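You operate a simulated robot arm through the tools that you are given. There is no shell and no other tool.

You run a simulated robot arm. Do the job below in one go: nothing can be reset, and whatever is moved stays where it is left.

## Task
Put things in order on the top of the fitting bench. At the end: the grey bench brush stands where the orange port brush stood; the bearing block from the top of the fitting bench stands where the grey bench brush stood; the teal foil roller stands where the bearing block stood; the orange port brush stands on top of the silver catch pan; whatever was shut is shut again. Leave all else as you found it, and nothing knocked over.

The check looks at the end state, three seconds after you hand in, the way a careful person would. Anything else that was tipped, shoved, dropped, spilled or broken makes it a failure.

## Robot
A 6-joint arm with a two-finger parallel gripper, fixed in place. Base frame: the origin is at the foot of the arm, x ahead of it, y to its left, z up; the work surface is at about z = 85. Lengths are in cm, angles in degrees, forces in N, time in s.
With the tool pointing down near the work surface it reaches from about 26 to 68 cm from the base axis. Its first joint turns from -66.0 to 66.0 degrees. Payload 2.9 kg.
The TCP is the grasp point between the finger pads, 3 cm short of the fingertips. In the tool frame z runs along the fingers and y along their closing line. Largest opening 11 cm; finger width 2, thickness 1; the body of the gripper, 4.8 by 11.2 cm, starts 5.5 cm behind the TCP.
Orientation is that of the tool frame in the base frame, as a unit quaternion [w, x, y, z]. With the fingers straight down and closing along the base's y, the tool's x points along the base's -x, its y along +y and its z along -z.

## Interface
- The arm moves only by the tool nudge_tool. Its argument "deltas" is a list that holds one entry, the list of rows, each a list of 7 numbers: the shift along the tool's x, y, z in cm, then the turn, a rotation vector about the tool's x, y, z in degrees, then the finger opening in cm, from 0 to 11. In form: [[[tx, ty, tz, rx, ry, rz, jaw], ...]]. A call has 1 to 20 rows; each row shifts and turns the commanded pose from where the row before left it, along the tool's axes as they then stand. A row lasts 0.2 s, in which the tool goes at most 5 cm and 8.6 degrees; a call with a longer step from one row to the next is refused whole, and so is a gripper value outside its range. A pose out of reach is approached as far as the arm can. The call stops where the force on the tool passes 40 N (or 10 N more than at its start, if that is more) or the arm is blocked; 0.2 s more then pass. Each finger travels about 10.8 cm/s and halts on what it meets, pressing with about 39 N; the grip force reading is that of the motor and also rises with nothing between the fingers. The clock runs only during rows and for 0.2 s after the last one: add rows that do not move to give the fingers time. The reply holds the time, the measured pose of the TCP, the force on the tool along the base axes, the opening and the grip force, in the units named above and with some noise, with the torque about the TCP (base axes, N m) and any sound that the robot's microphone picked up.
- Cameras (640 x 400 px; columns grow to the right, rows downward): "scene" is fixed at [9.02, 44.83, 138.02]; the picture's right is [-0.60, -0.80, 0.00], its down [-0.49, 0.36, -0.80] and it looks along [0.64, -0.47, -0.61] (base axes); focal length 303 px, centre (320, 200). "wrist" rides on the gripper at [7.2, 1.7, -10.3] in the tool frame; the picture's right is [-0.23, 0.97, 0.00], its down [-0.76, -0.18, -0.62] and it looks along [-0.61, -0.14, 0.78] (tool axes); focal length 222 px, centre (320, 200). There is no depth. A picture from a camera that has moved, and an enlarged one, comes with that camera's place and axes in the base frame and with its lens.
- camera(camera): a new picture of that camera. The clock stands still meanwhile.
- inspect(camera, box): a new picture of the part [left, top, right, bottom] of that camera's present view, enlarged. The clock stands still meanwhile.
- hand_in(): hands the job in; it is judged then, once.

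Nothing tells you positions but the pictures and the camera data. Unless the task says otherwise, let go and move clear before handing in.

The tools are called after ">>>" by a JSON object that holds its "method" and its "body". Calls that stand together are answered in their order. nudge_tool: Moves the arm, as the interface text tells. Its arguments: {"type":"object","properties":{"deltas":{"type":"array","items":{"type":"array","items":{"type":"array","items":{"type":"number"}}}}},"required":["deltas"]} The other tools are called the same way: camera (camera) takes a picture; inspect (camera, box) takes an enlarged picture of a part of a camera's view; hand_in () hands the job in.

At the start:

```text
time: 0.0
tcp_pos: [44.96, 9.95, 119.07]
tcp_rot: [0.0, -0.001, 1.0, -0.001]
force: [0.1, -0.7, -0.5]
torque: [0.01, -0.02, 0.03]
gripper_width: 11.0
grip_force: 0.1
```

scene: 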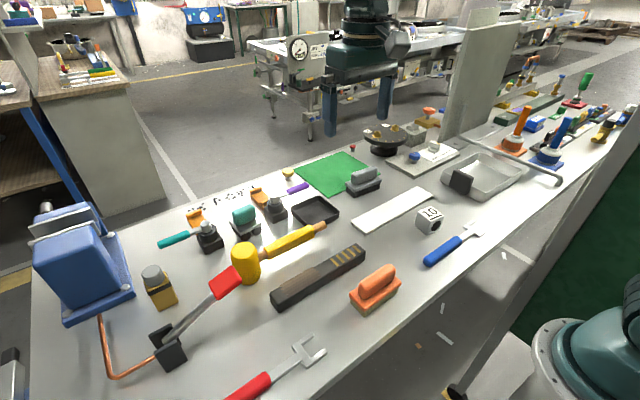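
wrist: 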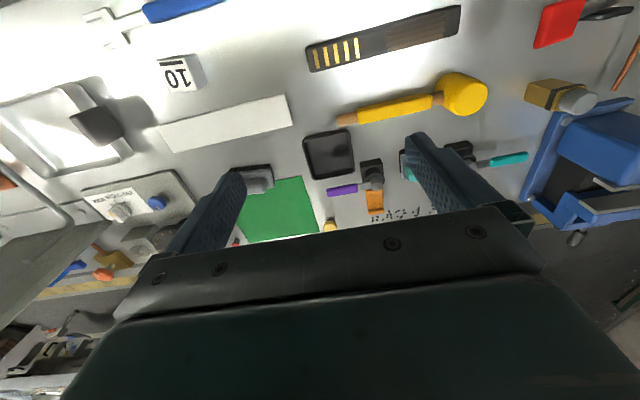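

I see a cluttered bench with an orange brush near the front, a grey brush by the green mat, a glass-like pan on the right, and several small items. I'll look closer at each area before moving anything.

>>> {"method": "inspect", "body": {"camera": "scene", "box": [140, 140, 300, 240]}}

>>> {"method": "inspect", "body": {"camera": "scene", "box": [280, 130, 440, 230]}}

>>> {"method": "inspect", "body": {"camera": "scene", "box": [400, 110, 560, 210]}}

>>> {"method": "inspect", "body": {"camera": "scene", "box": [480, 60, 640, 160]}}

>>> {"method": "inspect", "body": {"camera": "scene", "box": [250, 220, 410, 320]}}

>>> {"method": "inspect", "body": {"camera": "scene", "box": [20, 190, 260, 340]}}

```text
4.00 times, centred on (220, 190) of scene
camera zoom: at [9.02, 44.83, 138.02], right [-0.6, -0.8, 0.0], down [-0.49, 0.36, -0.8], along [0.64, -0.47, -0.61], focal length 1211 px, centre (720, 240)
```

zoom: 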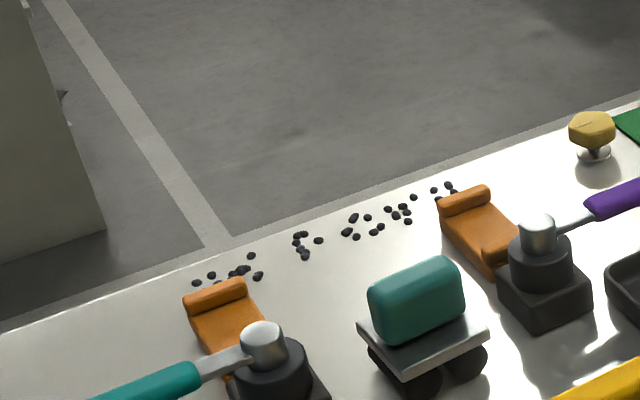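

```text
4.00 times, centred on (360, 180) of scene
camera zoom: at [9.02, 44.83, 138.02], right [-0.6, -0.8, 0.0], down [-0.49, 0.36, -0.8], along [0.64, -0.47, -0.61], focal length 1211 px, centre (160, 280)
```

zoom: 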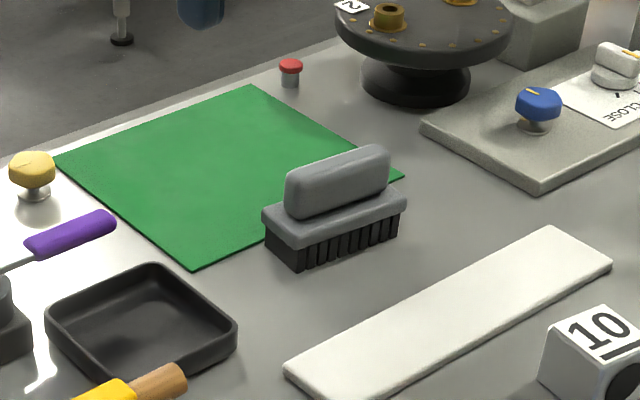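

```text
4.00 times, centred on (480, 160) of scene
camera zoom: at [9.02, 44.83, 138.02], right [-0.6, -0.8, 0.0], down [-0.49, 0.36, -0.8], along [0.64, -0.47, -0.61], focal length 1211 px, centre (-320, 360)
```

zoom: 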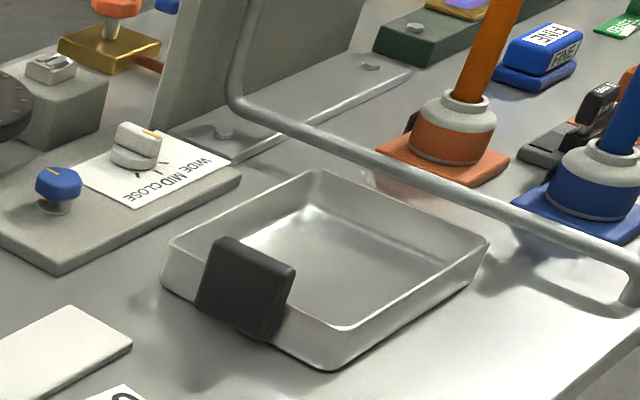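

```text
4.00 times, centred on (560, 110) of scene
camera zoom: at [9.02, 44.83, 138.02], right [-0.6, -0.8, 0.0], down [-0.49, 0.36, -0.8], along [0.64, -0.47, -0.61], focal length 1211 px, centre (-640, 560)
```

zoom: 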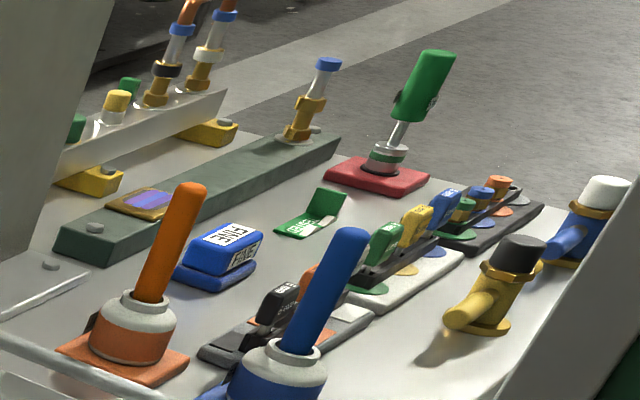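

```text
4.00 times, centred on (330, 270) of scene
camera zoom: at [9.02, 44.83, 138.02], right [-0.6, -0.8, 0.0], down [-0.49, 0.36, -0.8], along [0.64, -0.47, -0.61], focal length 1211 px, centre (280, -80)
```

zoom: 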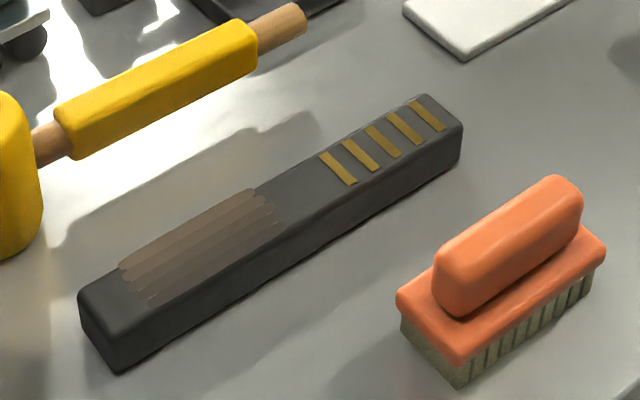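

```text
2.67 times, centred on (140, 265) of scene
camera zoom: at [9.02, 44.83, 138.02], right [-0.6, -0.8, 0.0], down [-0.49, 0.36, -0.8], along [0.64, -0.47, -0.61], focal length 807 px, centre (800, 27)
```

zoom: 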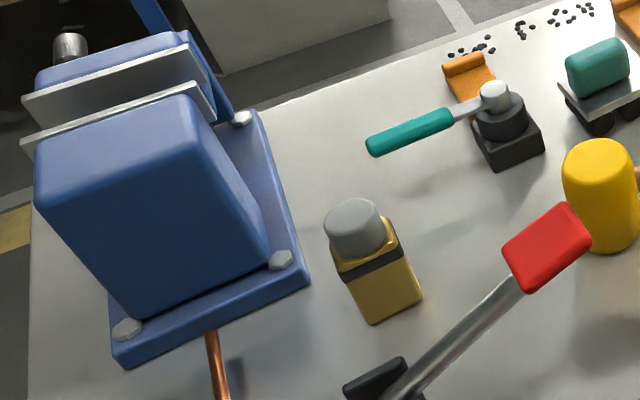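

The orange brush looks to be near (33, 13), the grey brush near (60, -10), and the pan near (42, -45). Next I need close looks to identify the bearing block and the foil roller.

>>> {"method": "inspect", "body": {"camera": "scene", "box": [400, 190, 480, 240]}}

>>> {"method": "inspect", "body": {"camera": "scene", "box": [340, 90, 500, 190]}}

>>> {"method": "inspect", "body": {"camera": "scene", "box": [180, 180, 300, 255]}}

>>> {"method": "inspect", "body": {"camera": "scene", "box": [0, 0, 320, 200]}}

>>> {"method": "inspect", "body": {"camera": "scene", "box": [320, 0, 640, 200]}}

>>> {"method": "inspect", "body": {"camera": "scene", "box": [320, 200, 640, 400]}}

>>> {"method": "inspect", "body": {"camera": "wrist", "box": [0, 60, 260, 300]}}

>>> {"method": "inspect", "body": {"camera": "wrist", "box": [280, 0, 640, 240]}}

```text
8.00 times, centred on (440, 215) of scene
camera zoom: at [9.02, 44.83, 138.02], right [-0.6, -0.8, 0.0], down [-0.49, 0.36, -0.8], along [0.64, -0.47, -0.61], focal length 2421 px, centre (-640, 80)
```

zoom: 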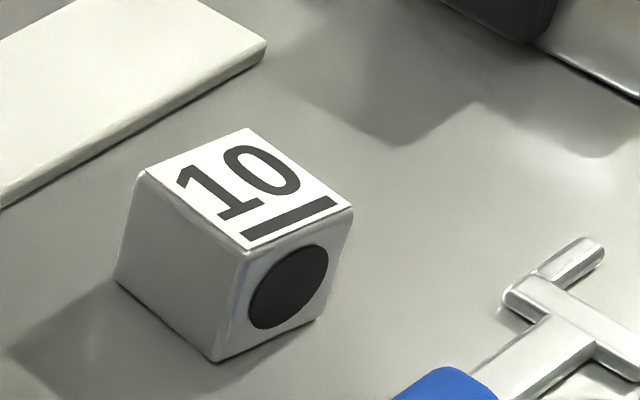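

```text
4.00 times, centred on (420, 140) of scene
camera zoom: at [9.02, 44.83, 138.02], right [-0.6, -0.8, 0.0], down [-0.49, 0.36, -0.8], along [0.64, -0.47, -0.61], focal length 1211 px, centre (-80, 440)
```

zoom: 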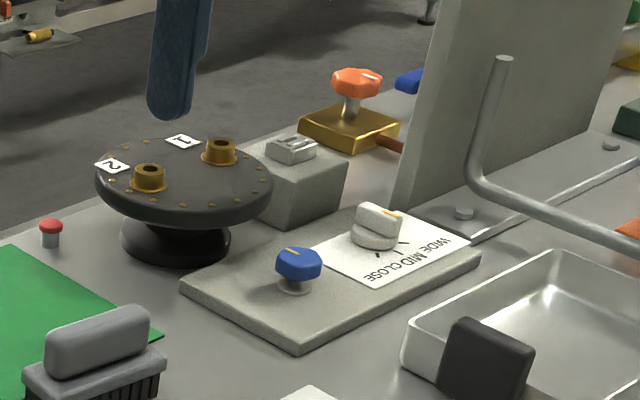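

```text
5.33 times, centred on (240, 218) of scene
camera zoom: at [9.02, 44.83, 138.02], right [-0.6, -0.8, 0.0], down [-0.49, 0.36, -0.8], along [0.64, -0.47, -0.61], focal length 1614 px, centre (747, 107)
```

zoom: 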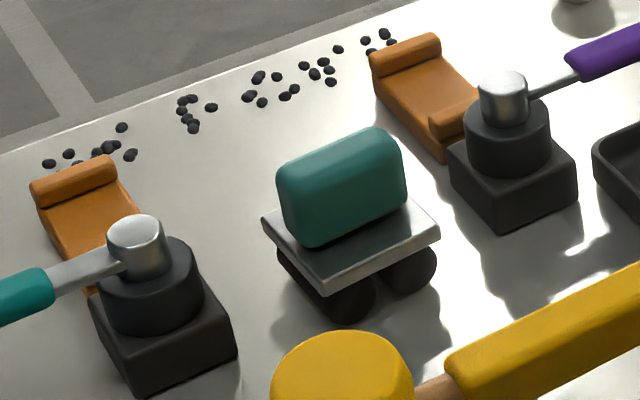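

```text
2.00 times, centred on (160, 100) of scene
camera zoom: at [9.02, 44.83, 138.02], right [-0.6, -0.8, 0.0], down [-0.49, 0.36, -0.8], along [0.64, -0.47, -0.61], focal length 605 px, centre (640, 400)
```

zoom: 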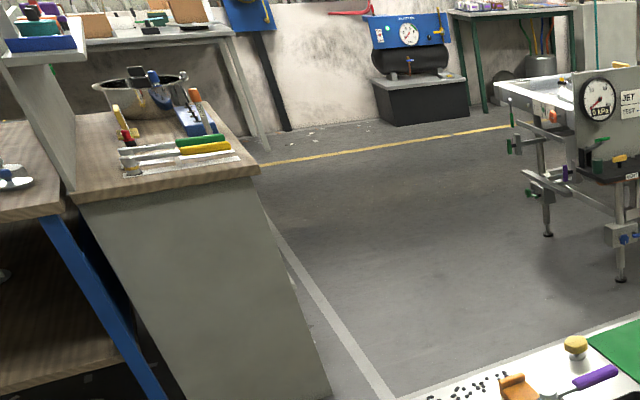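

```text
2.00 times, centred on (480, 100) of scene
camera zoom: at [9.02, 44.83, 138.02], right [-0.6, -0.8, 0.0], down [-0.49, 0.36, -0.8], along [0.64, -0.47, -0.61], focal length 605 px, centre (0, 400)
```

zoom: 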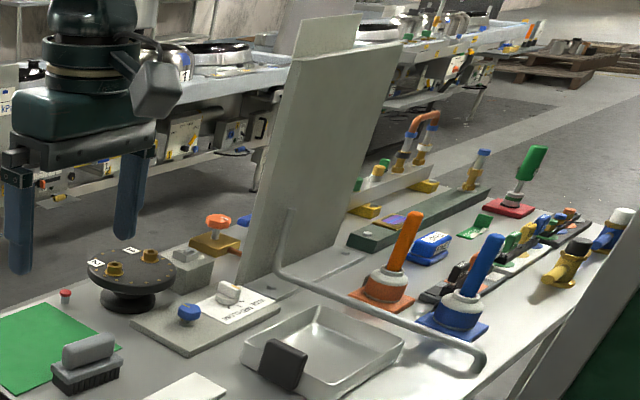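

```text
2.00 times, centred on (480, 300) of scene
camera zoom: at [9.02, 44.83, 138.02], right [-0.6, -0.8, 0.0], down [-0.49, 0.36, -0.8], along [0.64, -0.47, -0.61], focal length 605 px, centre (0, 0)
```

zoom: 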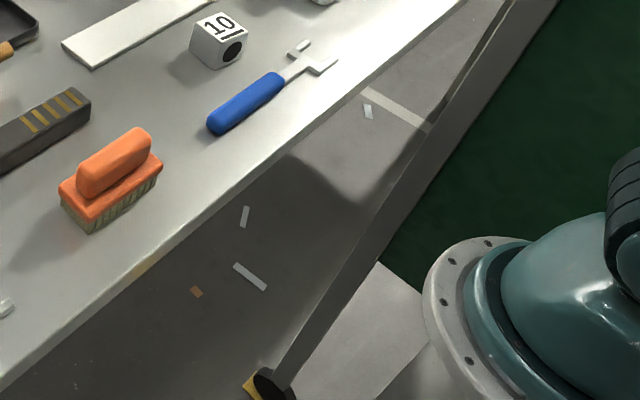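

```text
1.67 times, centred on (130, 180) of wrist
camera zoom: at [37.85, 11.59, 129.62], right [0.23, 0.97, 0.0], down [0.76, -0.18, 0.62], along [0.61, -0.14, -0.78], focal length 370 px, centre (637, 233)
```

zoom: 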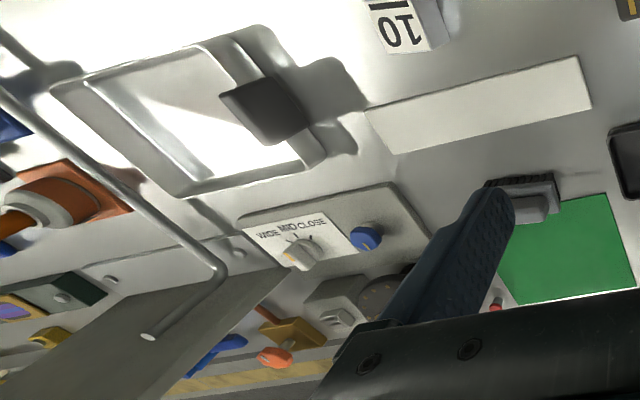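

```text
1.67 times, centred on (460, 120) of wrist
camera zoom: at [37.85, 11.59, 129.62], right [0.23, 0.97, 0.0], down [0.76, -0.18, 0.62], along [0.61, -0.14, -0.78], focal length 370 px, centre (87, 333)
```

zoom: 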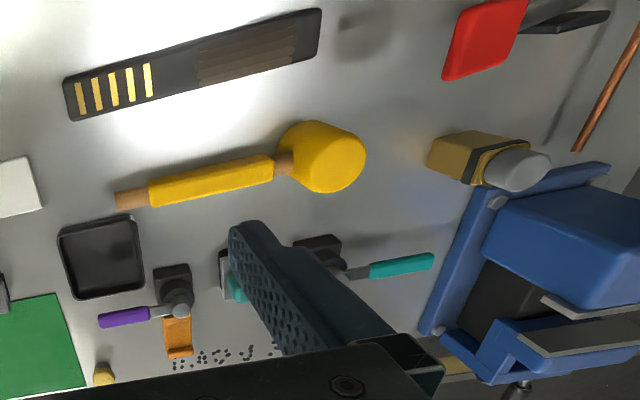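

I take the cube marked "10" with the round bore, near (38.5, -11), to be the bearing block. The teal-handled thing on small wheels, near (64, 27), should be the foil roller. I'll move the wrist camera over the front of the bench to measure the orange brush.

>>> {"method": "nudge_tool", "body": {"deltas": [[[2.75, 0.75, 2.25, 0, 0, 0, 11], [2.75, 0.75, 2.25, 0, 0, 0, 11], [2.75, 0.75, 2.25, 0, 0, 0, 11], [2.75, 0.75, 2.25, 0, 0, 0, 11], [0, 0, 0, 0, 0, 0, 11]]]}}

>>> {"method": "camera", "body": {"camera": "wrist"}}

>>> {"method": "camera", "body": {"camera": "scene"}}

```text
time: 1.2
tcp_pos: [34.15, 12.82, 109.9]
tcp_rot: [-0.001, 0.0, 1.0, 0.0]
force: [0.0, 0.9, 0.0]
torque: [0.01, 0.03, 0.0]
gripper_width: 11.03
grip_force: 0.2
```

```text
taken
camera wrist: at [27.01, 14.43, 120.41], right [0.23, 0.97, 0.0], down [0.76, -0.18, 0.62], along [0.61, -0.14, -0.78], focal length 222 px, centre (320, 200)
```

wrist: 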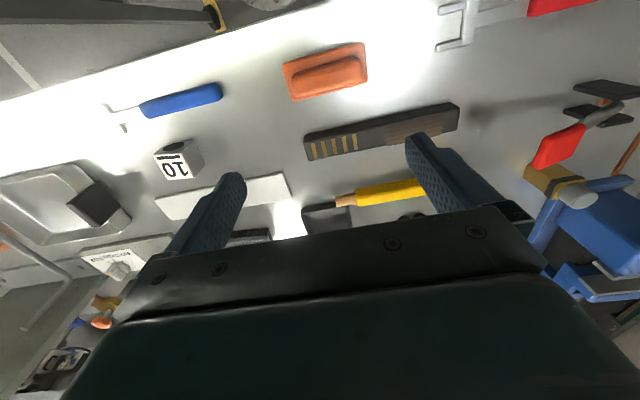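

```text
taken
```

scene: 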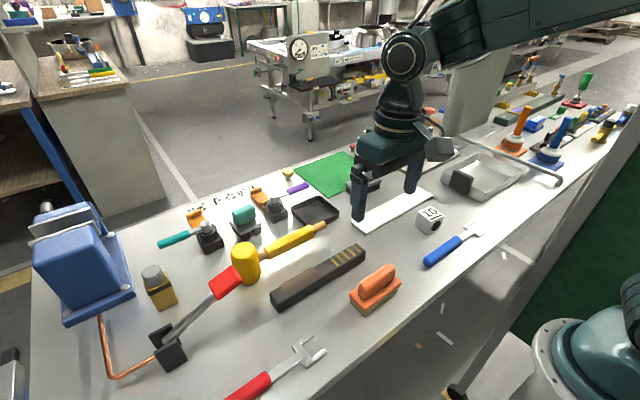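

The orange brush is in the wrist view now. I'll zoom in on it from both cameras to get its position and yaw.

>>> {"method": "inspect", "body": {"camera": "wrist", "box": [270, 30, 390, 110]}}

>>> {"method": "inspect", "body": {"camera": "scene", "box": [330, 250, 426, 310]}}

>>> {"method": "inspect", "body": {"camera": "wrist", "box": [0, 120, 240, 340]}}

```text
5.00 times, centred on (330, 70) of wrist
camera zoom: at [27.01, 14.43, 120.41], right [0.23, 0.97, 0.0], down [0.76, -0.18, 0.62], along [0.61, -0.14, -0.78], focal length 1111 px, centre (270, 850)
```

zoom: 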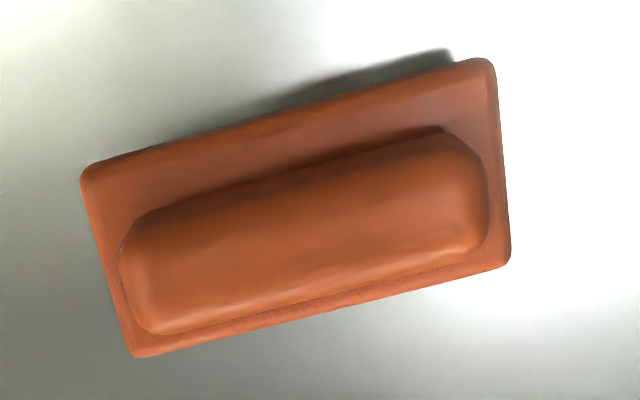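

```text
6.67 times, centred on (378, 280) of scene
camera zoom: at [9.02, 44.83, 138.02], right [-0.6, -0.8, 0.0], down [-0.49, 0.36, -0.8], along [0.64, -0.47, -0.61], focal length 2018 px, centre (-67, -333)
```

zoom: 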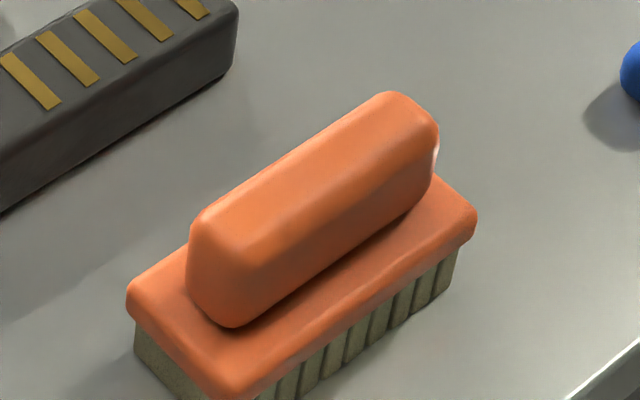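

```text
1.82 times, centred on (120, 230) of wrist
camera zoom: at [27.01, 14.43, 120.41], right [0.23, 0.97, 0.0], down [0.76, -0.18, 0.62], along [0.61, -0.14, -0.78], focal length 404 px, centre (684, 146)
```

zoom: 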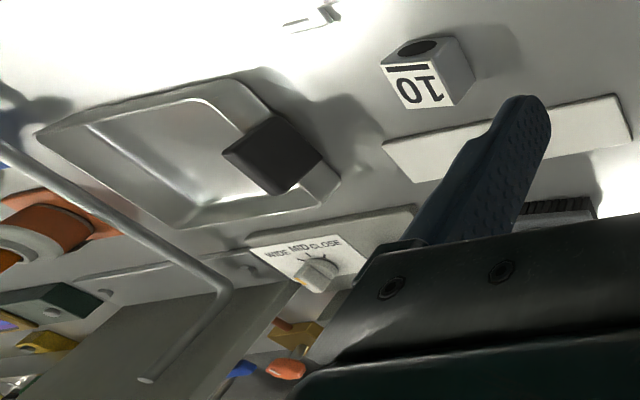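

The orange brush is centred at about (32.1, 14.2) with its long side along y, so its handle needs to be gripped across x. I'll centre above it and turn the tool 90° about its axis.

>>> {"method": "nudge_tool", "body": {"deltas": [[[2.05, 1.38, 0, 0, 0, 0, 11], [0, 0, 1, 0, 0, 8.182, 9], [0, 0, 1, 0, 0, 8.182, 7], [0, 0, 1, 0, 0, 8.182, 6], [0, 0, 1, 0, 0, 8.182, 6], [0, 0, 1, 0, 0, 8.182, 6], [0, 0, 1, 0, 0, 8.182, 6], [0, 0, 1, 0, 0, 8.182, 6], [0, 0, 1, 0, 0, 8.182, 6], [0, 0, 0, 0, 0, 8.182, 6], [0, 0, 0, 0, 0, 8.182, 6], [0, 0, 0, 0, 0, 8.18, 6], [0, 0, 0, 0, 0, 0, 6]]]}}

>>> {"method": "camera", "body": {"camera": "wrist"}}

>>> {"method": "inspect", "body": {"camera": "scene", "box": [310, 150, 470, 310]}}

```text
time: 4.0
tcp_pos: [31.97, 14.22, 101.97]
tcp_rot: [0.0, 0.708, 0.706, 0.0]
force: [-0.3, -0.6, -0.5]
torque: [-0.02, -0.02, -0.01]
gripper_width: 5.99
grip_force: 0.0
```

```text
taken
camera wrist: at [33.75, 21.5, 112.6], right [0.97, -0.23, 0.0], down [-0.18, -0.76, 0.62], along [-0.14, -0.61, -0.78], focal length 222 px, centre (320, 200)
```

wrist: 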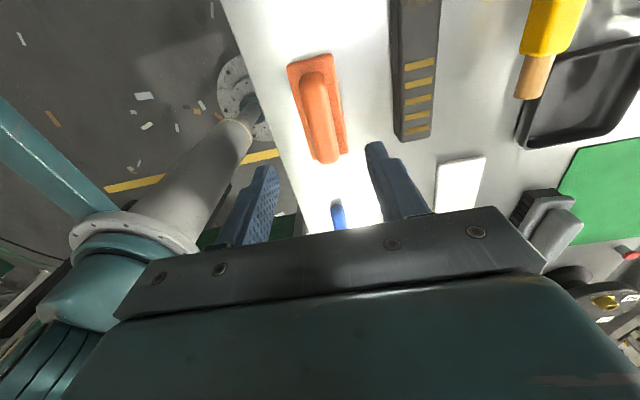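

```text
2.50 times, centred on (390, 230) of scene
camera zoom: at [9.02, 44.83, 138.02], right [-0.6, -0.8, 0.0], down [-0.49, 0.36, -0.8], along [0.64, -0.47, -0.61], focal length 757 px, centre (145, 125)
```

zoom: 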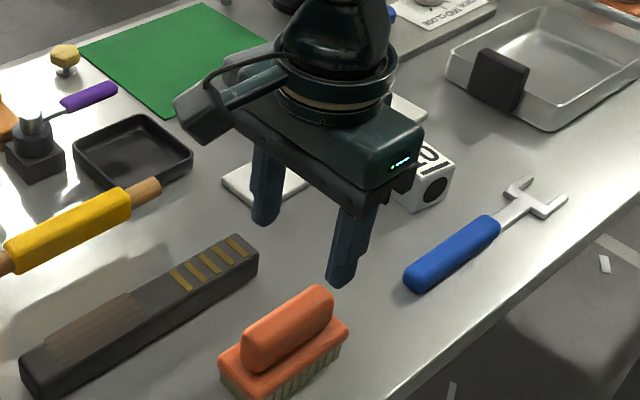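

The tool is turned and sits above the brush. I'll zoom in to check the alignment and the height of the brush.

>>> {"method": "inspect", "body": {"camera": "wrist", "box": [260, 40, 420, 180]}}

>>> {"method": "inspect", "body": {"camera": "scene", "box": [340, 220, 420, 320]}}

```text
2.86 times, centred on (340, 110) of wrist
camera zoom: at [33.75, 21.5, 112.6], right [0.97, -0.23, 0.0], down [-0.18, -0.76, 0.62], along [-0.14, -0.61, -0.78], focal length 635 px, centre (263, 457)
```

zoom: 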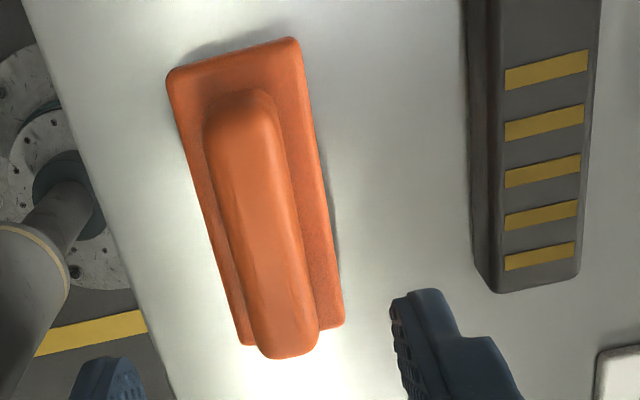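

```text
4.00 times, centred on (380, 270) of scene
camera zoom: at [9.02, 44.83, 138.02], right [-0.6, -0.8, 0.0], down [-0.49, 0.36, -0.8], along [0.64, -0.47, -0.61], focal length 1211 px, centre (80, -80)
```

zoom: 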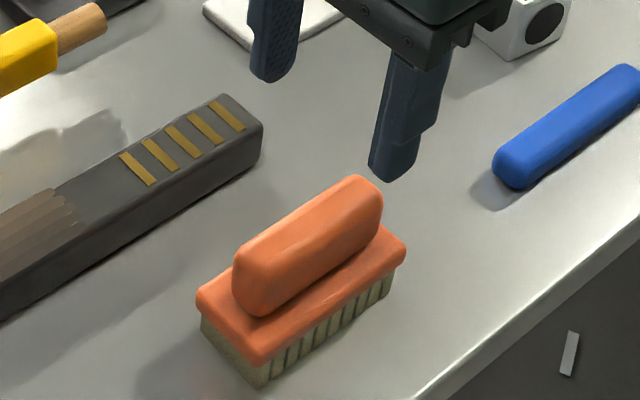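

The flange spans about x 30–34.4 and y 8.7–19, with its top near z = 88 and the handle top near z = 92. I'll come down so the fingertips stop just above the flange, then close on the handle.

>>> {"method": "nudge_tool", "body": {"deltas": [[[-0.2, 0.2, 2.5, 0, 0, 0, 6], [0, 0, 2.5, 0, 0, 0, 6], [0, 0, 2.5, 0, 0, 0, 6], [0, 0, 1.5, 0, 0, 0, 6], [0, 0, 1.0, 0, 0, 0, 6], [0, 0, 0, 0, 0, 0, 6]]]}}

>>> {"method": "inspect", "body": {"camera": "scene", "box": [320, 210, 440, 330]}}

>>> {"method": "camera", "body": {"camera": "wrist"}}

```text
time: 5.4
tcp_pos: [32.18, 14.02, 92.11]
tcp_rot: [0.0, 0.707, 0.707, -0.001]
force: [1.3, -0.4, 0.2]
torque: [0.02, 0.06, 0.01]
gripper_width: 5.99
grip_force: 0.1
```

```text
3.33 times, centred on (380, 270) of scene
camera zoom: at [9.02, 44.83, 138.02], right [-0.6, -0.8, 0.0], down [-0.49, 0.36, -0.8], along [0.64, -0.47, -0.61], focal length 1009 px, centre (120, -33)
```

zoom: 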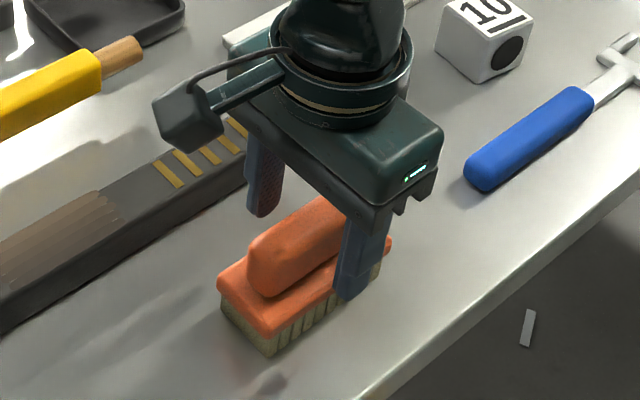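

```text
taken
camera wrist: at [33.99, 21.36, 102.61], right [0.97, -0.23, 0.0], down [-0.18, -0.76, 0.62], along [-0.14, -0.61, -0.78], focal length 222 px, centre (320, 200)
```

wrist: 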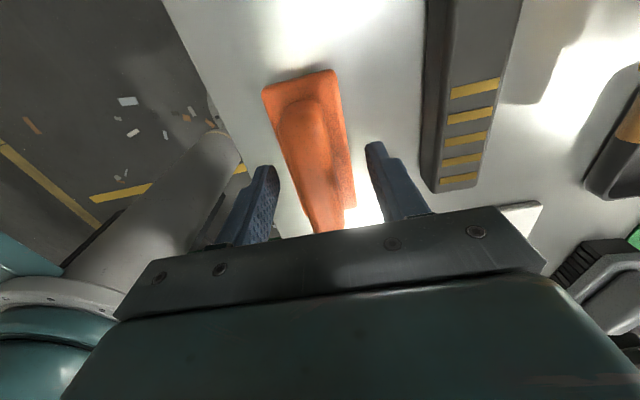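

The fingers straddle the handle with the tips near z = 89, just above the flange. I'll close now.

>>> {"method": "nudge_tool", "body": {"deltas": [[[0, 0, 0, 0, 0, 0, 4], [0, 0, 0, 0, 0, 0, 2], [0, 0, 0, 0, 0, 0, 1], [0, 0, 0, 0, 0, 0, 1], [0, 0, 0, 0, 0, 0, 1]]]}}

>>> {"method": "inspect", "body": {"camera": "scene", "box": [320, 210, 440, 330]}}

>>> {"method": "inspect", "body": {"camera": "wrist", "box": [220, 50, 420, 240]}}

```text
time: 6.6
tcp_pos: [32.17, 14.13, 92.06]
tcp_rot: [0.0, 0.707, 0.707, 0.0]
force: [-0.1, 0.6, 0.3]
torque: [-0.01, 0.02, 0.0]
gripper_width: 2.32
grip_force: 39.2
```

```text
3.33 times, centred on (380, 270) of scene
camera zoom: at [9.02, 44.83, 138.02], right [-0.6, -0.8, 0.0], down [-0.49, 0.36, -0.8], along [0.64, -0.47, -0.61], focal length 1009 px, centre (120, -33)
```

zoom: 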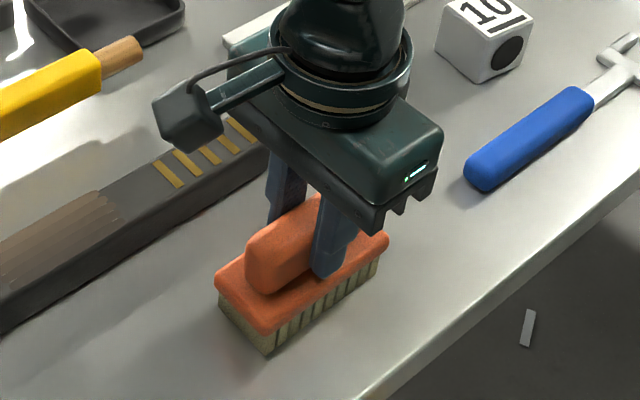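

```text
2.11 times, centred on (320, 145) of wrist
camera zoom: at [33.99, 21.36, 102.62], right [0.97, -0.23, 0.0], down [-0.18, -0.76, 0.62], along [-0.14, -0.61, -0.78], focal length 468 px, centre (320, 316)
```

zoom: 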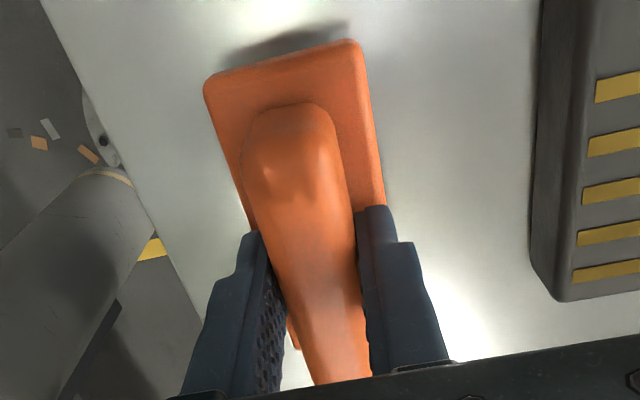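

The grip holds at 2.3 cm wide and 39 N, close to the brush's middle. I'll lift straight up, carry it high over the bench to the pan and look again.

>>> {"method": "nudge_tool", "body": {"deltas": [[[0, 0, -1, 0, 0, 0, 1], [0, 0, -2, 0, 0, 0, 1], [0, 0, -3, 0, 0, 0, 1], [0, 0, -4, 0, 0, 0, 1], [0, 0, -4, 0, 0, 0, 1], [0, 0, 0, 0, 0, 0, 1]]]}}

>>> {"method": "nudge_tool", "body": {"deltas": [[[-2, 0.37, -0.5, 0, 0, 0, 1], [-3.7, 0.7, -0.5, 0, 0, 0, 1], [-3.7, 0.7, -0.5, 0, 0, 0, 1], [-3.7, 0.7, -0.5, 0, 0, 0, 1], [-3.7, 0.7, 0, 0, 0, 0, 1], [-3.7, 0.7, 0, 0, 0, 0, 1], [-3.7, 0.7, 0, 0, 0, 0, 1], [-3.7, 0.7, 0, 0, 0, 0, 1], [-3.7, 0.7, 0, 0, 0, 0, 1], [-3.7, 0.7, 0, 0, 0, 0, 1], [-3.7, 0.7, 0, 0, 0, 0, 1], [-3.7, 0.7, 0, 0, 0, 0, 1], [-3.7, 0.7, 0, 0, 0, 0, 1], [-3.7, 0.7, 0, 0, 0, 0, 1], [-3.7, 0.7, 0, 0, 0, 0, 1], [-2.7, 0.4, 0, 0, 0, 0, 1], [0, 0, 0, 0, 0, 0, 1]]]}}

>>> {"method": "camera", "body": {"camera": "wrist"}}

>>> {"method": "camera", "body": {"camera": "scene"}}

```text
time: 8.0
tcp_pos: [32.05, 13.99, 106.33]
tcp_rot: [0.001, 0.707, 0.707, -0.001]
force: [-0.1, -0.5, -1.5]
torque: [0.01, 0.0, 0.02]
gripper_width: 2.33
grip_force: 39.5
```

```text
time: 11.6
tcp_pos: [42.86, -42.54, 108.26]
tcp_rot: [0.0, 0.707, 0.708, 0.0]
force: [0.2, -0.2, -1.8]
torque: [0.0, 0.0, 0.0]
gripper_width: 2.34
grip_force: 39.0
```

```text
taken
camera wrist: at [44.68, -35.33, 118.86], right [0.97, -0.23, 0.0], down [-0.18, -0.76, 0.62], along [-0.14, -0.61, -0.78], focal length 222 px, centre (320, 200)
```

wrist: 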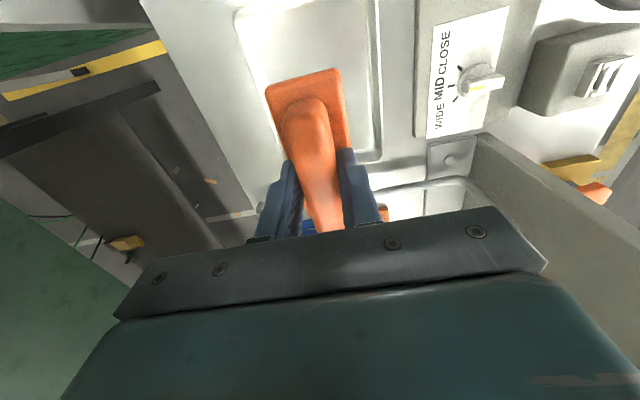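

```text
taken
```

scene: 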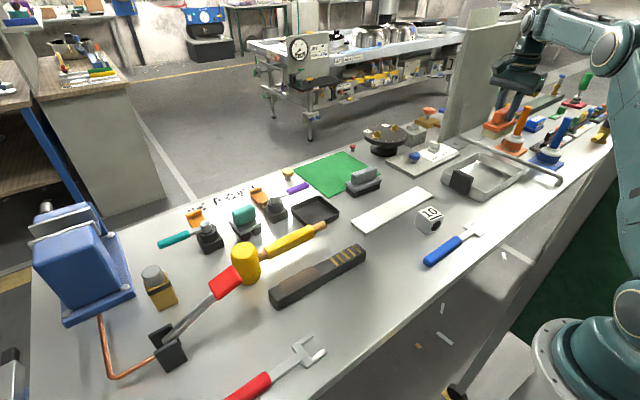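

The brush is held above the pan. I'll zoom in on the pan rim to locate it precisely.

>>> {"method": "inspect", "body": {"camera": "wrist", "box": [190, 0, 510, 240]}}

>>> {"method": "inspect", "body": {"camera": "scene", "box": [420, 60, 580, 200]}}

```text
1.67 times, centred on (350, 120) of wrist
camera zoom: at [44.68, -35.33, 118.86], right [0.97, -0.23, 0.0], down [-0.18, -0.76, 0.62], along [-0.14, -0.61, -0.78], focal length 370 px, centre (270, 333)
```

zoom: 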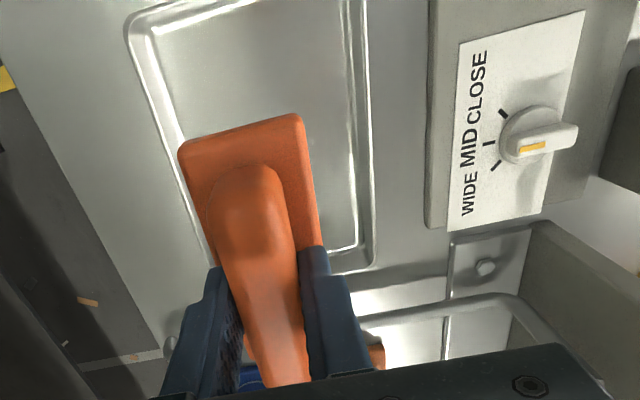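

```text
2.86 times, centred on (500, 130) of scene
camera zoom: at [9.02, 44.83, 138.02], right [-0.6, -0.8, 0.0], down [-0.49, 0.36, -0.8], along [0.64, -0.47, -0.61], focal length 865 px, centre (-194, 400)
```

zoom: 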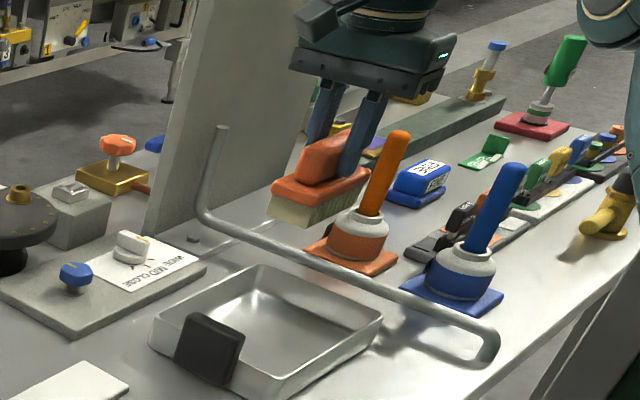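

The pan rim spans about x 36.2–50 and y -53 to -32.5, so its centre is near (43, -43). I'll lower the brush to just above its floor.

>>> {"method": "nudge_tool", "body": {"deltas": [[[-0.3, 0.15, 2, 0, 0, 0, 1], [0, 0, 3, 0, 0, 0, 1], [0, 0, 3, 0, 0, 0, 1], [0, 0, 3, 0, 0, 0, 1], [0, 0, 2, 0, 0, 0, 1], [0, 0, 1, 0, 0, 0, 1], [0, 0, 0, 0, 0, 0, 1]]]}}

>>> {"method": "inspect", "body": {"camera": "scene", "box": [420, 100, 580, 220]}}

>>> {"method": "inspect", "body": {"camera": "wrist", "box": [190, 0, 510, 240]}}

```text
time: 13.2
tcp_pos: [43.01, -42.66, 94.22]
tcp_rot: [0.0, 0.707, 0.707, 0.0]
force: [-1.1, -0.3, -1.5]
torque: [0.0, 0.0, 0.03]
gripper_width: 2.34
grip_force: 39.0
```

```text
3.33 times, centred on (500, 160) of scene
camera zoom: at [9.02, 44.83, 138.02], right [-0.6, -0.8, 0.0], down [-0.49, 0.36, -0.8], along [0.64, -0.47, -0.61], focal length 1009 px, centre (-280, 333)
```

zoom: 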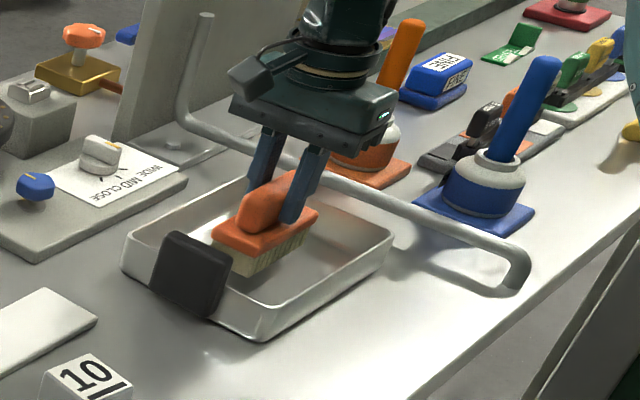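

```text
1.67 times, centred on (350, 120) of wrist
camera zoom: at [44.74, -35.37, 104.67], right [0.97, -0.23, 0.0], down [-0.18, -0.76, 0.62], along [-0.14, -0.61, -0.78], focal length 370 px, centre (270, 333)
```

zoom: 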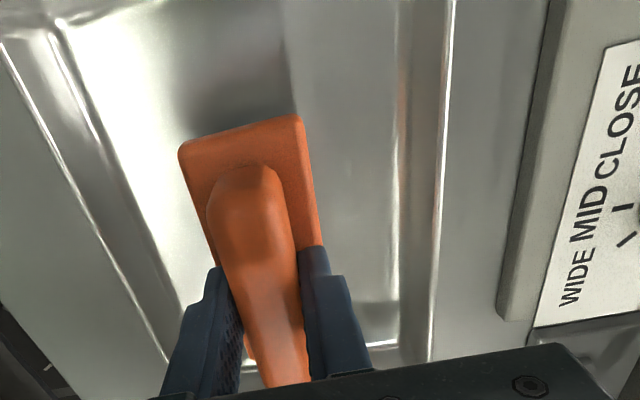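

The brush hangs in the middle of the pan, about 1–2 cm above the floor. I'll lower it in small steps and watch the force.

>>> {"method": "nudge_tool", "body": {"deltas": [[[0, 0, 0.4, 0, 0, 0, 1], [0, 0, 0.4, 0, 0, 0, 1], [0, 0, 0.2, 0, 0, 0, 1], [0, 0, 0, 0, 0, 0, 1]]]}}

```text
time: 14.2
tcp_pos: [43.05, -42.85, 93.22]
tcp_rot: [0.0, 0.707, 0.708, 0.0]
force: [0.0, -0.3, -1.1]
torque: [-0.02, -0.02, -0.01]
gripper_width: 2.33
grip_force: 39.1
```

There's no contact yet at z = 93.2, so I'll keep stepping down gently.

>>> {"method": "nudge_tool", "body": {"deltas": [[[0, 0, 0.2, 0, 0, 0, 1], [0, 0, 0.2, 0, 0, 0, 1], [0, 0, 0, 0, 0, 0, 1]]]}}

>>> {"method": "nudge_tool", "body": {"deltas": [[[0, 0, 0.1, 0, 0, 0, 1], [0, 0, 0.1, 0, 0, 0, 1], [0, 0, 0, 0, 0, 0, 1]]]}}

>>> {"method": "inspect", "body": {"camera": "scene", "box": [440, 130, 540, 205]}}

```text
time: 15.0
tcp_pos: [42.82, -42.66, 92.67]
tcp_rot: [0.0, 0.707, 0.707, 0.001]
force: [0.1, 0.3, -0.8]
torque: [-0.01, 0.0, 0.02]
gripper_width: 2.34
grip_force: 39.3
```

```text
time: 15.8
tcp_pos: [42.97, -42.82, 92.54]
tcp_rot: [-0.001, 0.708, 0.707, 0.001]
force: [0.0, 0.2, 0.5]
torque: [-0.02, 0.01, 0.01]
gripper_width: 2.33
grip_force: 39.1
```

```text
5.33 times, centred on (490, 168) of scene
camera zoom: at [9.02, 44.83, 138.02], right [-0.6, -0.8, 0.0], down [-0.49, 0.36, -0.8], along [0.64, -0.47, -0.61], focal length 1614 px, centre (-587, 373)
```

zoom: 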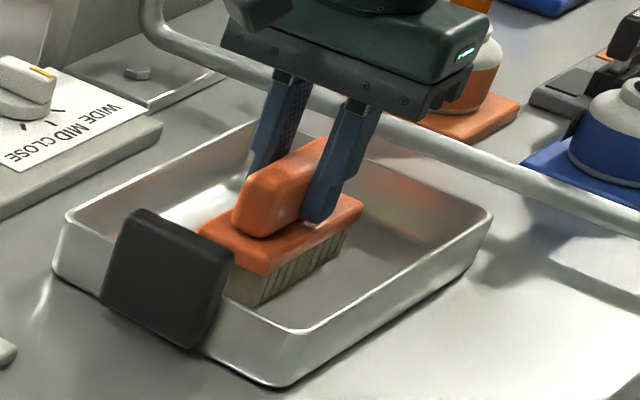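

It seems nearly touching; the force moved from -1.5 to +0.5 N. I'll take two more tiny steps to confirm contact.

>>> {"method": "nudge_tool", "body": {"deltas": [[[0, 0, 0.1, 0, 0, 0, 1], [0, 0, 0, 0, 0, 0, 1], [0, 0, 0, 0, 0, 0, 1]]]}}

>>> {"method": "nudge_tool", "body": {"deltas": [[[0, 0, 0.1, 0, 0, 0, 1], [0, 0, 0, 0, 0, 0, 1], [0, 0, 0, 0, 0, 0, 1]]]}}

```text
time: 16.6
tcp_pos: [42.89, -42.99, 92.51]
tcp_rot: [0.001, 0.707, 0.707, 0.0]
force: [-1.5, 1.4, 5.8]
torque: [0.23, 0.09, 0.0]
gripper_width: 2.33
grip_force: 39.3
```

```text
time: 17.4
tcp_pos: [42.94, -42.83, 92.47]
tcp_rot: [0.002, 0.706, 0.708, -0.001]
force: [-4.9, -0.8, 23.7]
torque: [0.71, 0.31, 0.06]
gripper_width: 2.33
grip_force: 39.0
```

The brush is firmly down on the pan floor. I'll ease off a little, then open the fingers.

>>> {"method": "nudge_tool", "body": {"deltas": [[[0, 0, -0.13, 0, 0, 0, 1], [0, 0, 0, 0, 0, 0, 1], [0, 0, 0, 0, 0, 0, 1]]]}}

>>> {"method": "nudge_tool", "body": {"deltas": [[[0, 0, 0, 0, 0, 0, 2.5], [0, 0, 0, 0, 0, 0, 3], [0, 0, 0, 0, 0, 0, 4], [0, 0, 0, 0, 0, 0, 5], [0, 0, 0, 0, 0, 0, 6], [0, 0, 0, 0, 0, 0, 6]]]}}

>>> {"method": "nudge_tool", "body": {"deltas": [[[0, 0, -1.5, 0, 0, 0, 6], [0, 0, -3, 0, 0, 0, 6], [0, 0, -4, 0, 0, 0, 6], [0, 0, -4, 0, 0, 0, 6], [0, 0, 0, 0, 0, 0, 6]]]}}

>>> {"method": "inspect", "body": {"camera": "scene", "box": [420, 100, 580, 220]}}

>>> {"method": "camera", "body": {"camera": "wrist"}}

```text
time: 18.2
tcp_pos: [42.92, -42.76, 92.33]
tcp_rot: [0.001, 0.706, 0.708, 0.0]
force: [0.4, -5.8, 14.2]
torque: [-0.42, -0.05, -0.02]
gripper_width: 2.36
grip_force: 38.8
```

```text
time: 19.6
tcp_pos: [42.93, -42.74, 92.49]
tcp_rot: [0.0, 0.707, 0.707, 0.001]
force: [0.1, -0.4, -1.0]
torque: [0.0, 0.0, -0.02]
gripper_width: 5.99
grip_force: 0.1
```

```text
time: 20.8
tcp_pos: [42.93, -42.87, 104.63]
tcp_rot: [0.0, 0.707, 0.707, 0.0]
force: [0.3, 0.4, -0.4]
torque: [-0.01, -0.01, 0.02]
gripper_width: 6.01
grip_force: 0.0
```

```text
3.33 times, centred on (500, 160) of scene
camera zoom: at [9.02, 44.83, 138.02], right [-0.6, -0.8, 0.0], down [-0.49, 0.36, -0.8], along [0.64, -0.47, -0.61], focal length 1009 px, centre (-280, 333)
```

zoom: 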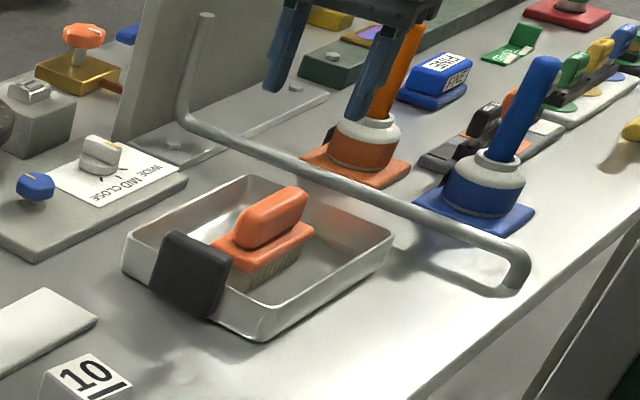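

```text
taken
camera wrist: at [44.79, -35.63, 115.23], right [0.97, -0.23, 0.0], down [-0.18, -0.76, 0.62], along [-0.14, -0.61, -0.78], focal length 222 px, centre (320, 200)
```

wrist: 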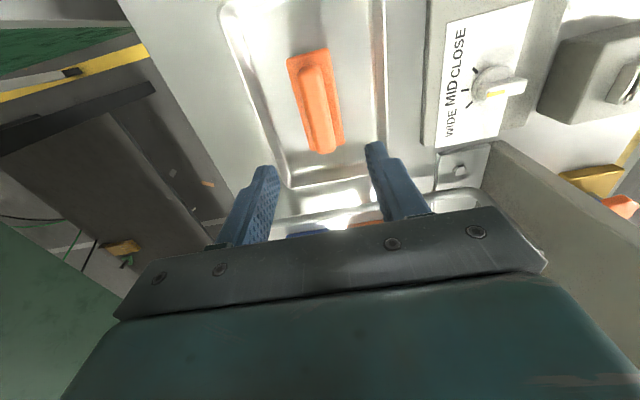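

The orange brush stands in the pan, and the pan has not moved. Next is the grey brush, which I put near (60.3, -9.7) and also aligned with y; I'll move above it and look.

>>> {"method": "nudge_tool", "body": {"deltas": [[[0, 0, -3, 0, 0, 0, 6], [3.32, 1.74, 0, 0, 0, 0, 6], [3.32, 1.74, 0, 0, 0, 0, 6], [3.32, 1.74, 0, 0, 0, 0, 6], [3.32, 1.74, 0, 0, 0, 0, 6], [3.32, 1.74, 0, 0, 0, 0, 6], [3.32, 1.74, 0, 0, 0, 0, 6], [3.32, 1.74, 0, 0, 0, 0, 6], [3.32, 1.74, 0, 0, 0, 0, 6], [3.32, 1.74, 0, 0, 0, 0, 6], [3.32, 1.74, 0, 0, 0, 0, 6], [0, 0, 2, 0, 0, 0, 6], [0, 0, 2, 0, 0, 0, 6], [0, 0, 0, 0, 0, 0, 6]]]}}

>>> {"method": "camera", "body": {"camera": "wrist"}}

>>> {"method": "camera", "body": {"camera": "scene"}}

```text
time: 23.8
tcp_pos: [60.29, -9.45, 104.22]
tcp_rot: [-0.001, 0.707, 0.707, -0.001]
force: [0.3, -0.7, -0.4]
torque: [-0.01, 0.0, 0.05]
gripper_width: 6.04
grip_force: 0.0
```

```text
taken
camera wrist: at [62.07, -2.25, 114.63], right [0.97, -0.23, 0.0], down [-0.18, -0.76, 0.62], along [-0.14, -0.61, -0.78], focal length 222 px, centre (320, 200)
```

wrist: 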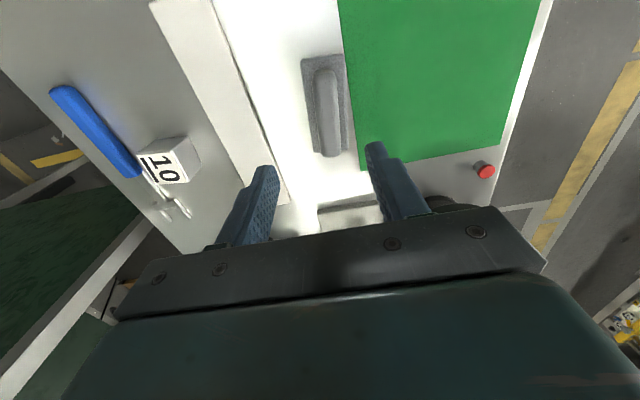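

```text
taken
```

scene: 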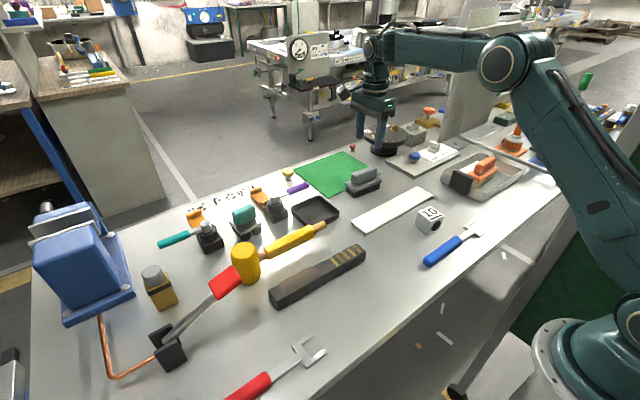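

>>> {"method": "inspect", "body": {"camera": "wrist", "box": [260, 40, 420, 180]}}

>>> {"method": "inspect", "body": {"camera": "scene", "box": [320, 150, 400, 200]}}

```text
2.86 times, centred on (340, 110) of wrist
camera zoom: at [62.07, -2.25, 114.63], right [0.97, -0.23, 0.0], down [-0.18, -0.76, 0.62], along [-0.14, -0.61, -0.78], focal length 635 px, centre (263, 457)
```

zoom: 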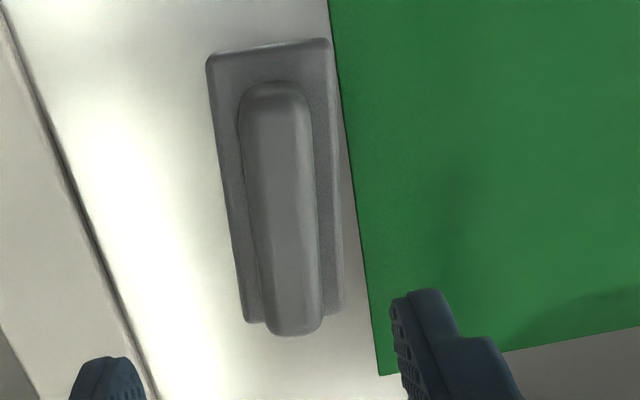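

```text
8.00 times, centred on (360, 175) of scene
camera zoom: at [9.02, 44.83, 138.02], right [-0.6, -0.8, 0.0], down [-0.49, 0.36, -0.8], along [0.64, -0.47, -0.61], focal length 2421 px, centre (0, 400)
```

zoom: 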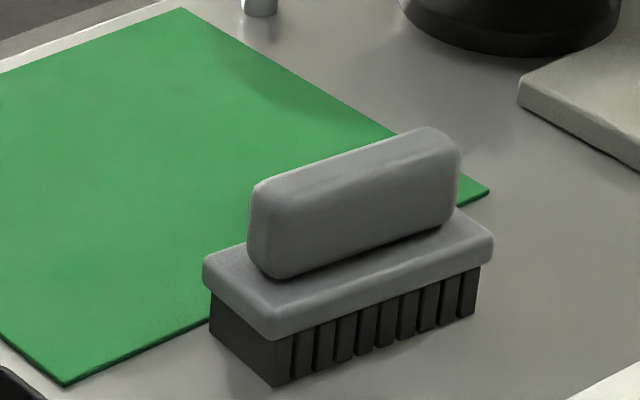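

The grey brush is centred near (61.1, -10.1) and yawed about -6°, with its flange top near z = 88 like the orange one. I'll align to it and come partway down to check.

>>> {"method": "nudge_tool", "body": {"deltas": [[[-0.55, 0.8, 0, 0, 0, 6, 6], [0, 0, 2, 0, 0, 0, 6], [0, 0, 3, 0, 0, 0, 6], [0, 0, 2, 0, 0, 0, 6], [0, 0, 1, 0, 0, 0, 6], [0, 0, 0, 0, 0, 0, 6]]]}}

>>> {"method": "inspect", "body": {"camera": "wrist", "box": [220, 40, 420, 240]}}

>>> {"method": "inspect", "body": {"camera": "scene", "box": [320, 120, 420, 200]}}

```text
time: 25.2
tcp_pos: [61.13, -10.18, 96.01]
tcp_rot: [0.0, 0.743, 0.669, 0.0]
force: [0.1, -0.4, -0.7]
torque: [-0.02, -0.03, -0.02]
gripper_width: 5.99
grip_force: 0.0
```

```text
2.00 times, centred on (320, 140) of wrist
camera zoom: at [63.66, -3.24, 106.46], right [0.94, -0.33, 0.0], down [-0.26, -0.74, 0.62], along [-0.2, -0.59, -0.78], focal length 444 px, centre (320, 320)
```

zoom: 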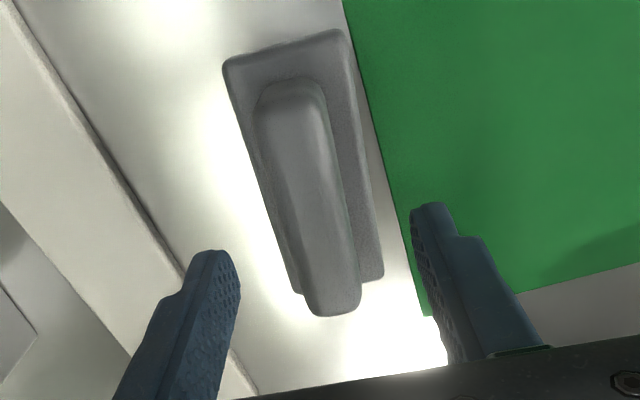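

```text
5.00 times, centred on (370, 160) of scene
camera zoom: at [9.02, 44.83, 138.02], right [-0.6, -0.8, 0.0], down [-0.49, 0.36, -0.8], along [0.64, -0.47, -0.61], focal length 1513 px, centre (70, 400)
```

zoom: 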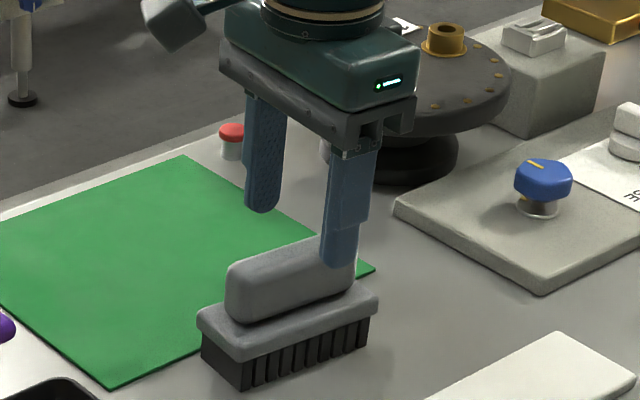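

My estimate holds: the brush centre is (61.1, -10.2), directly under the tool. I'll go down to z = 92.05 and close.

>>> {"method": "nudge_tool", "body": {"deltas": [[[0, 0, 2, 0, 0, 0, 6], [0, 0, 1.5, 0, 0, 0, 6], [0, 0, 0.45, 0, 0, 0, 6], [0, 0, 0, 0, 0, 0, 6]]]}}

>>> {"method": "inspect", "body": {"camera": "scene", "box": [320, 130, 420, 210]}}

```text
time: 26.2
tcp_pos: [60.97, -9.98, 91.93]
tcp_rot: [0.0, 0.743, 0.669, 0.0]
force: [-0.3, 0.4, 0.3]
torque: [0.0, -0.01, 0.02]
gripper_width: 5.98
grip_force: 0.1
```

```text
5.00 times, centred on (370, 170) of scene
camera zoom: at [9.02, 44.83, 138.02], right [-0.6, -0.8, 0.0], down [-0.49, 0.36, -0.8], along [0.64, -0.47, -0.61], focal length 1513 px, centre (70, 350)
```

zoom: 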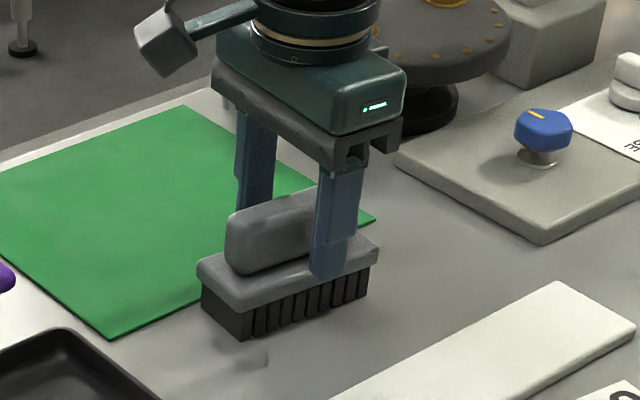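

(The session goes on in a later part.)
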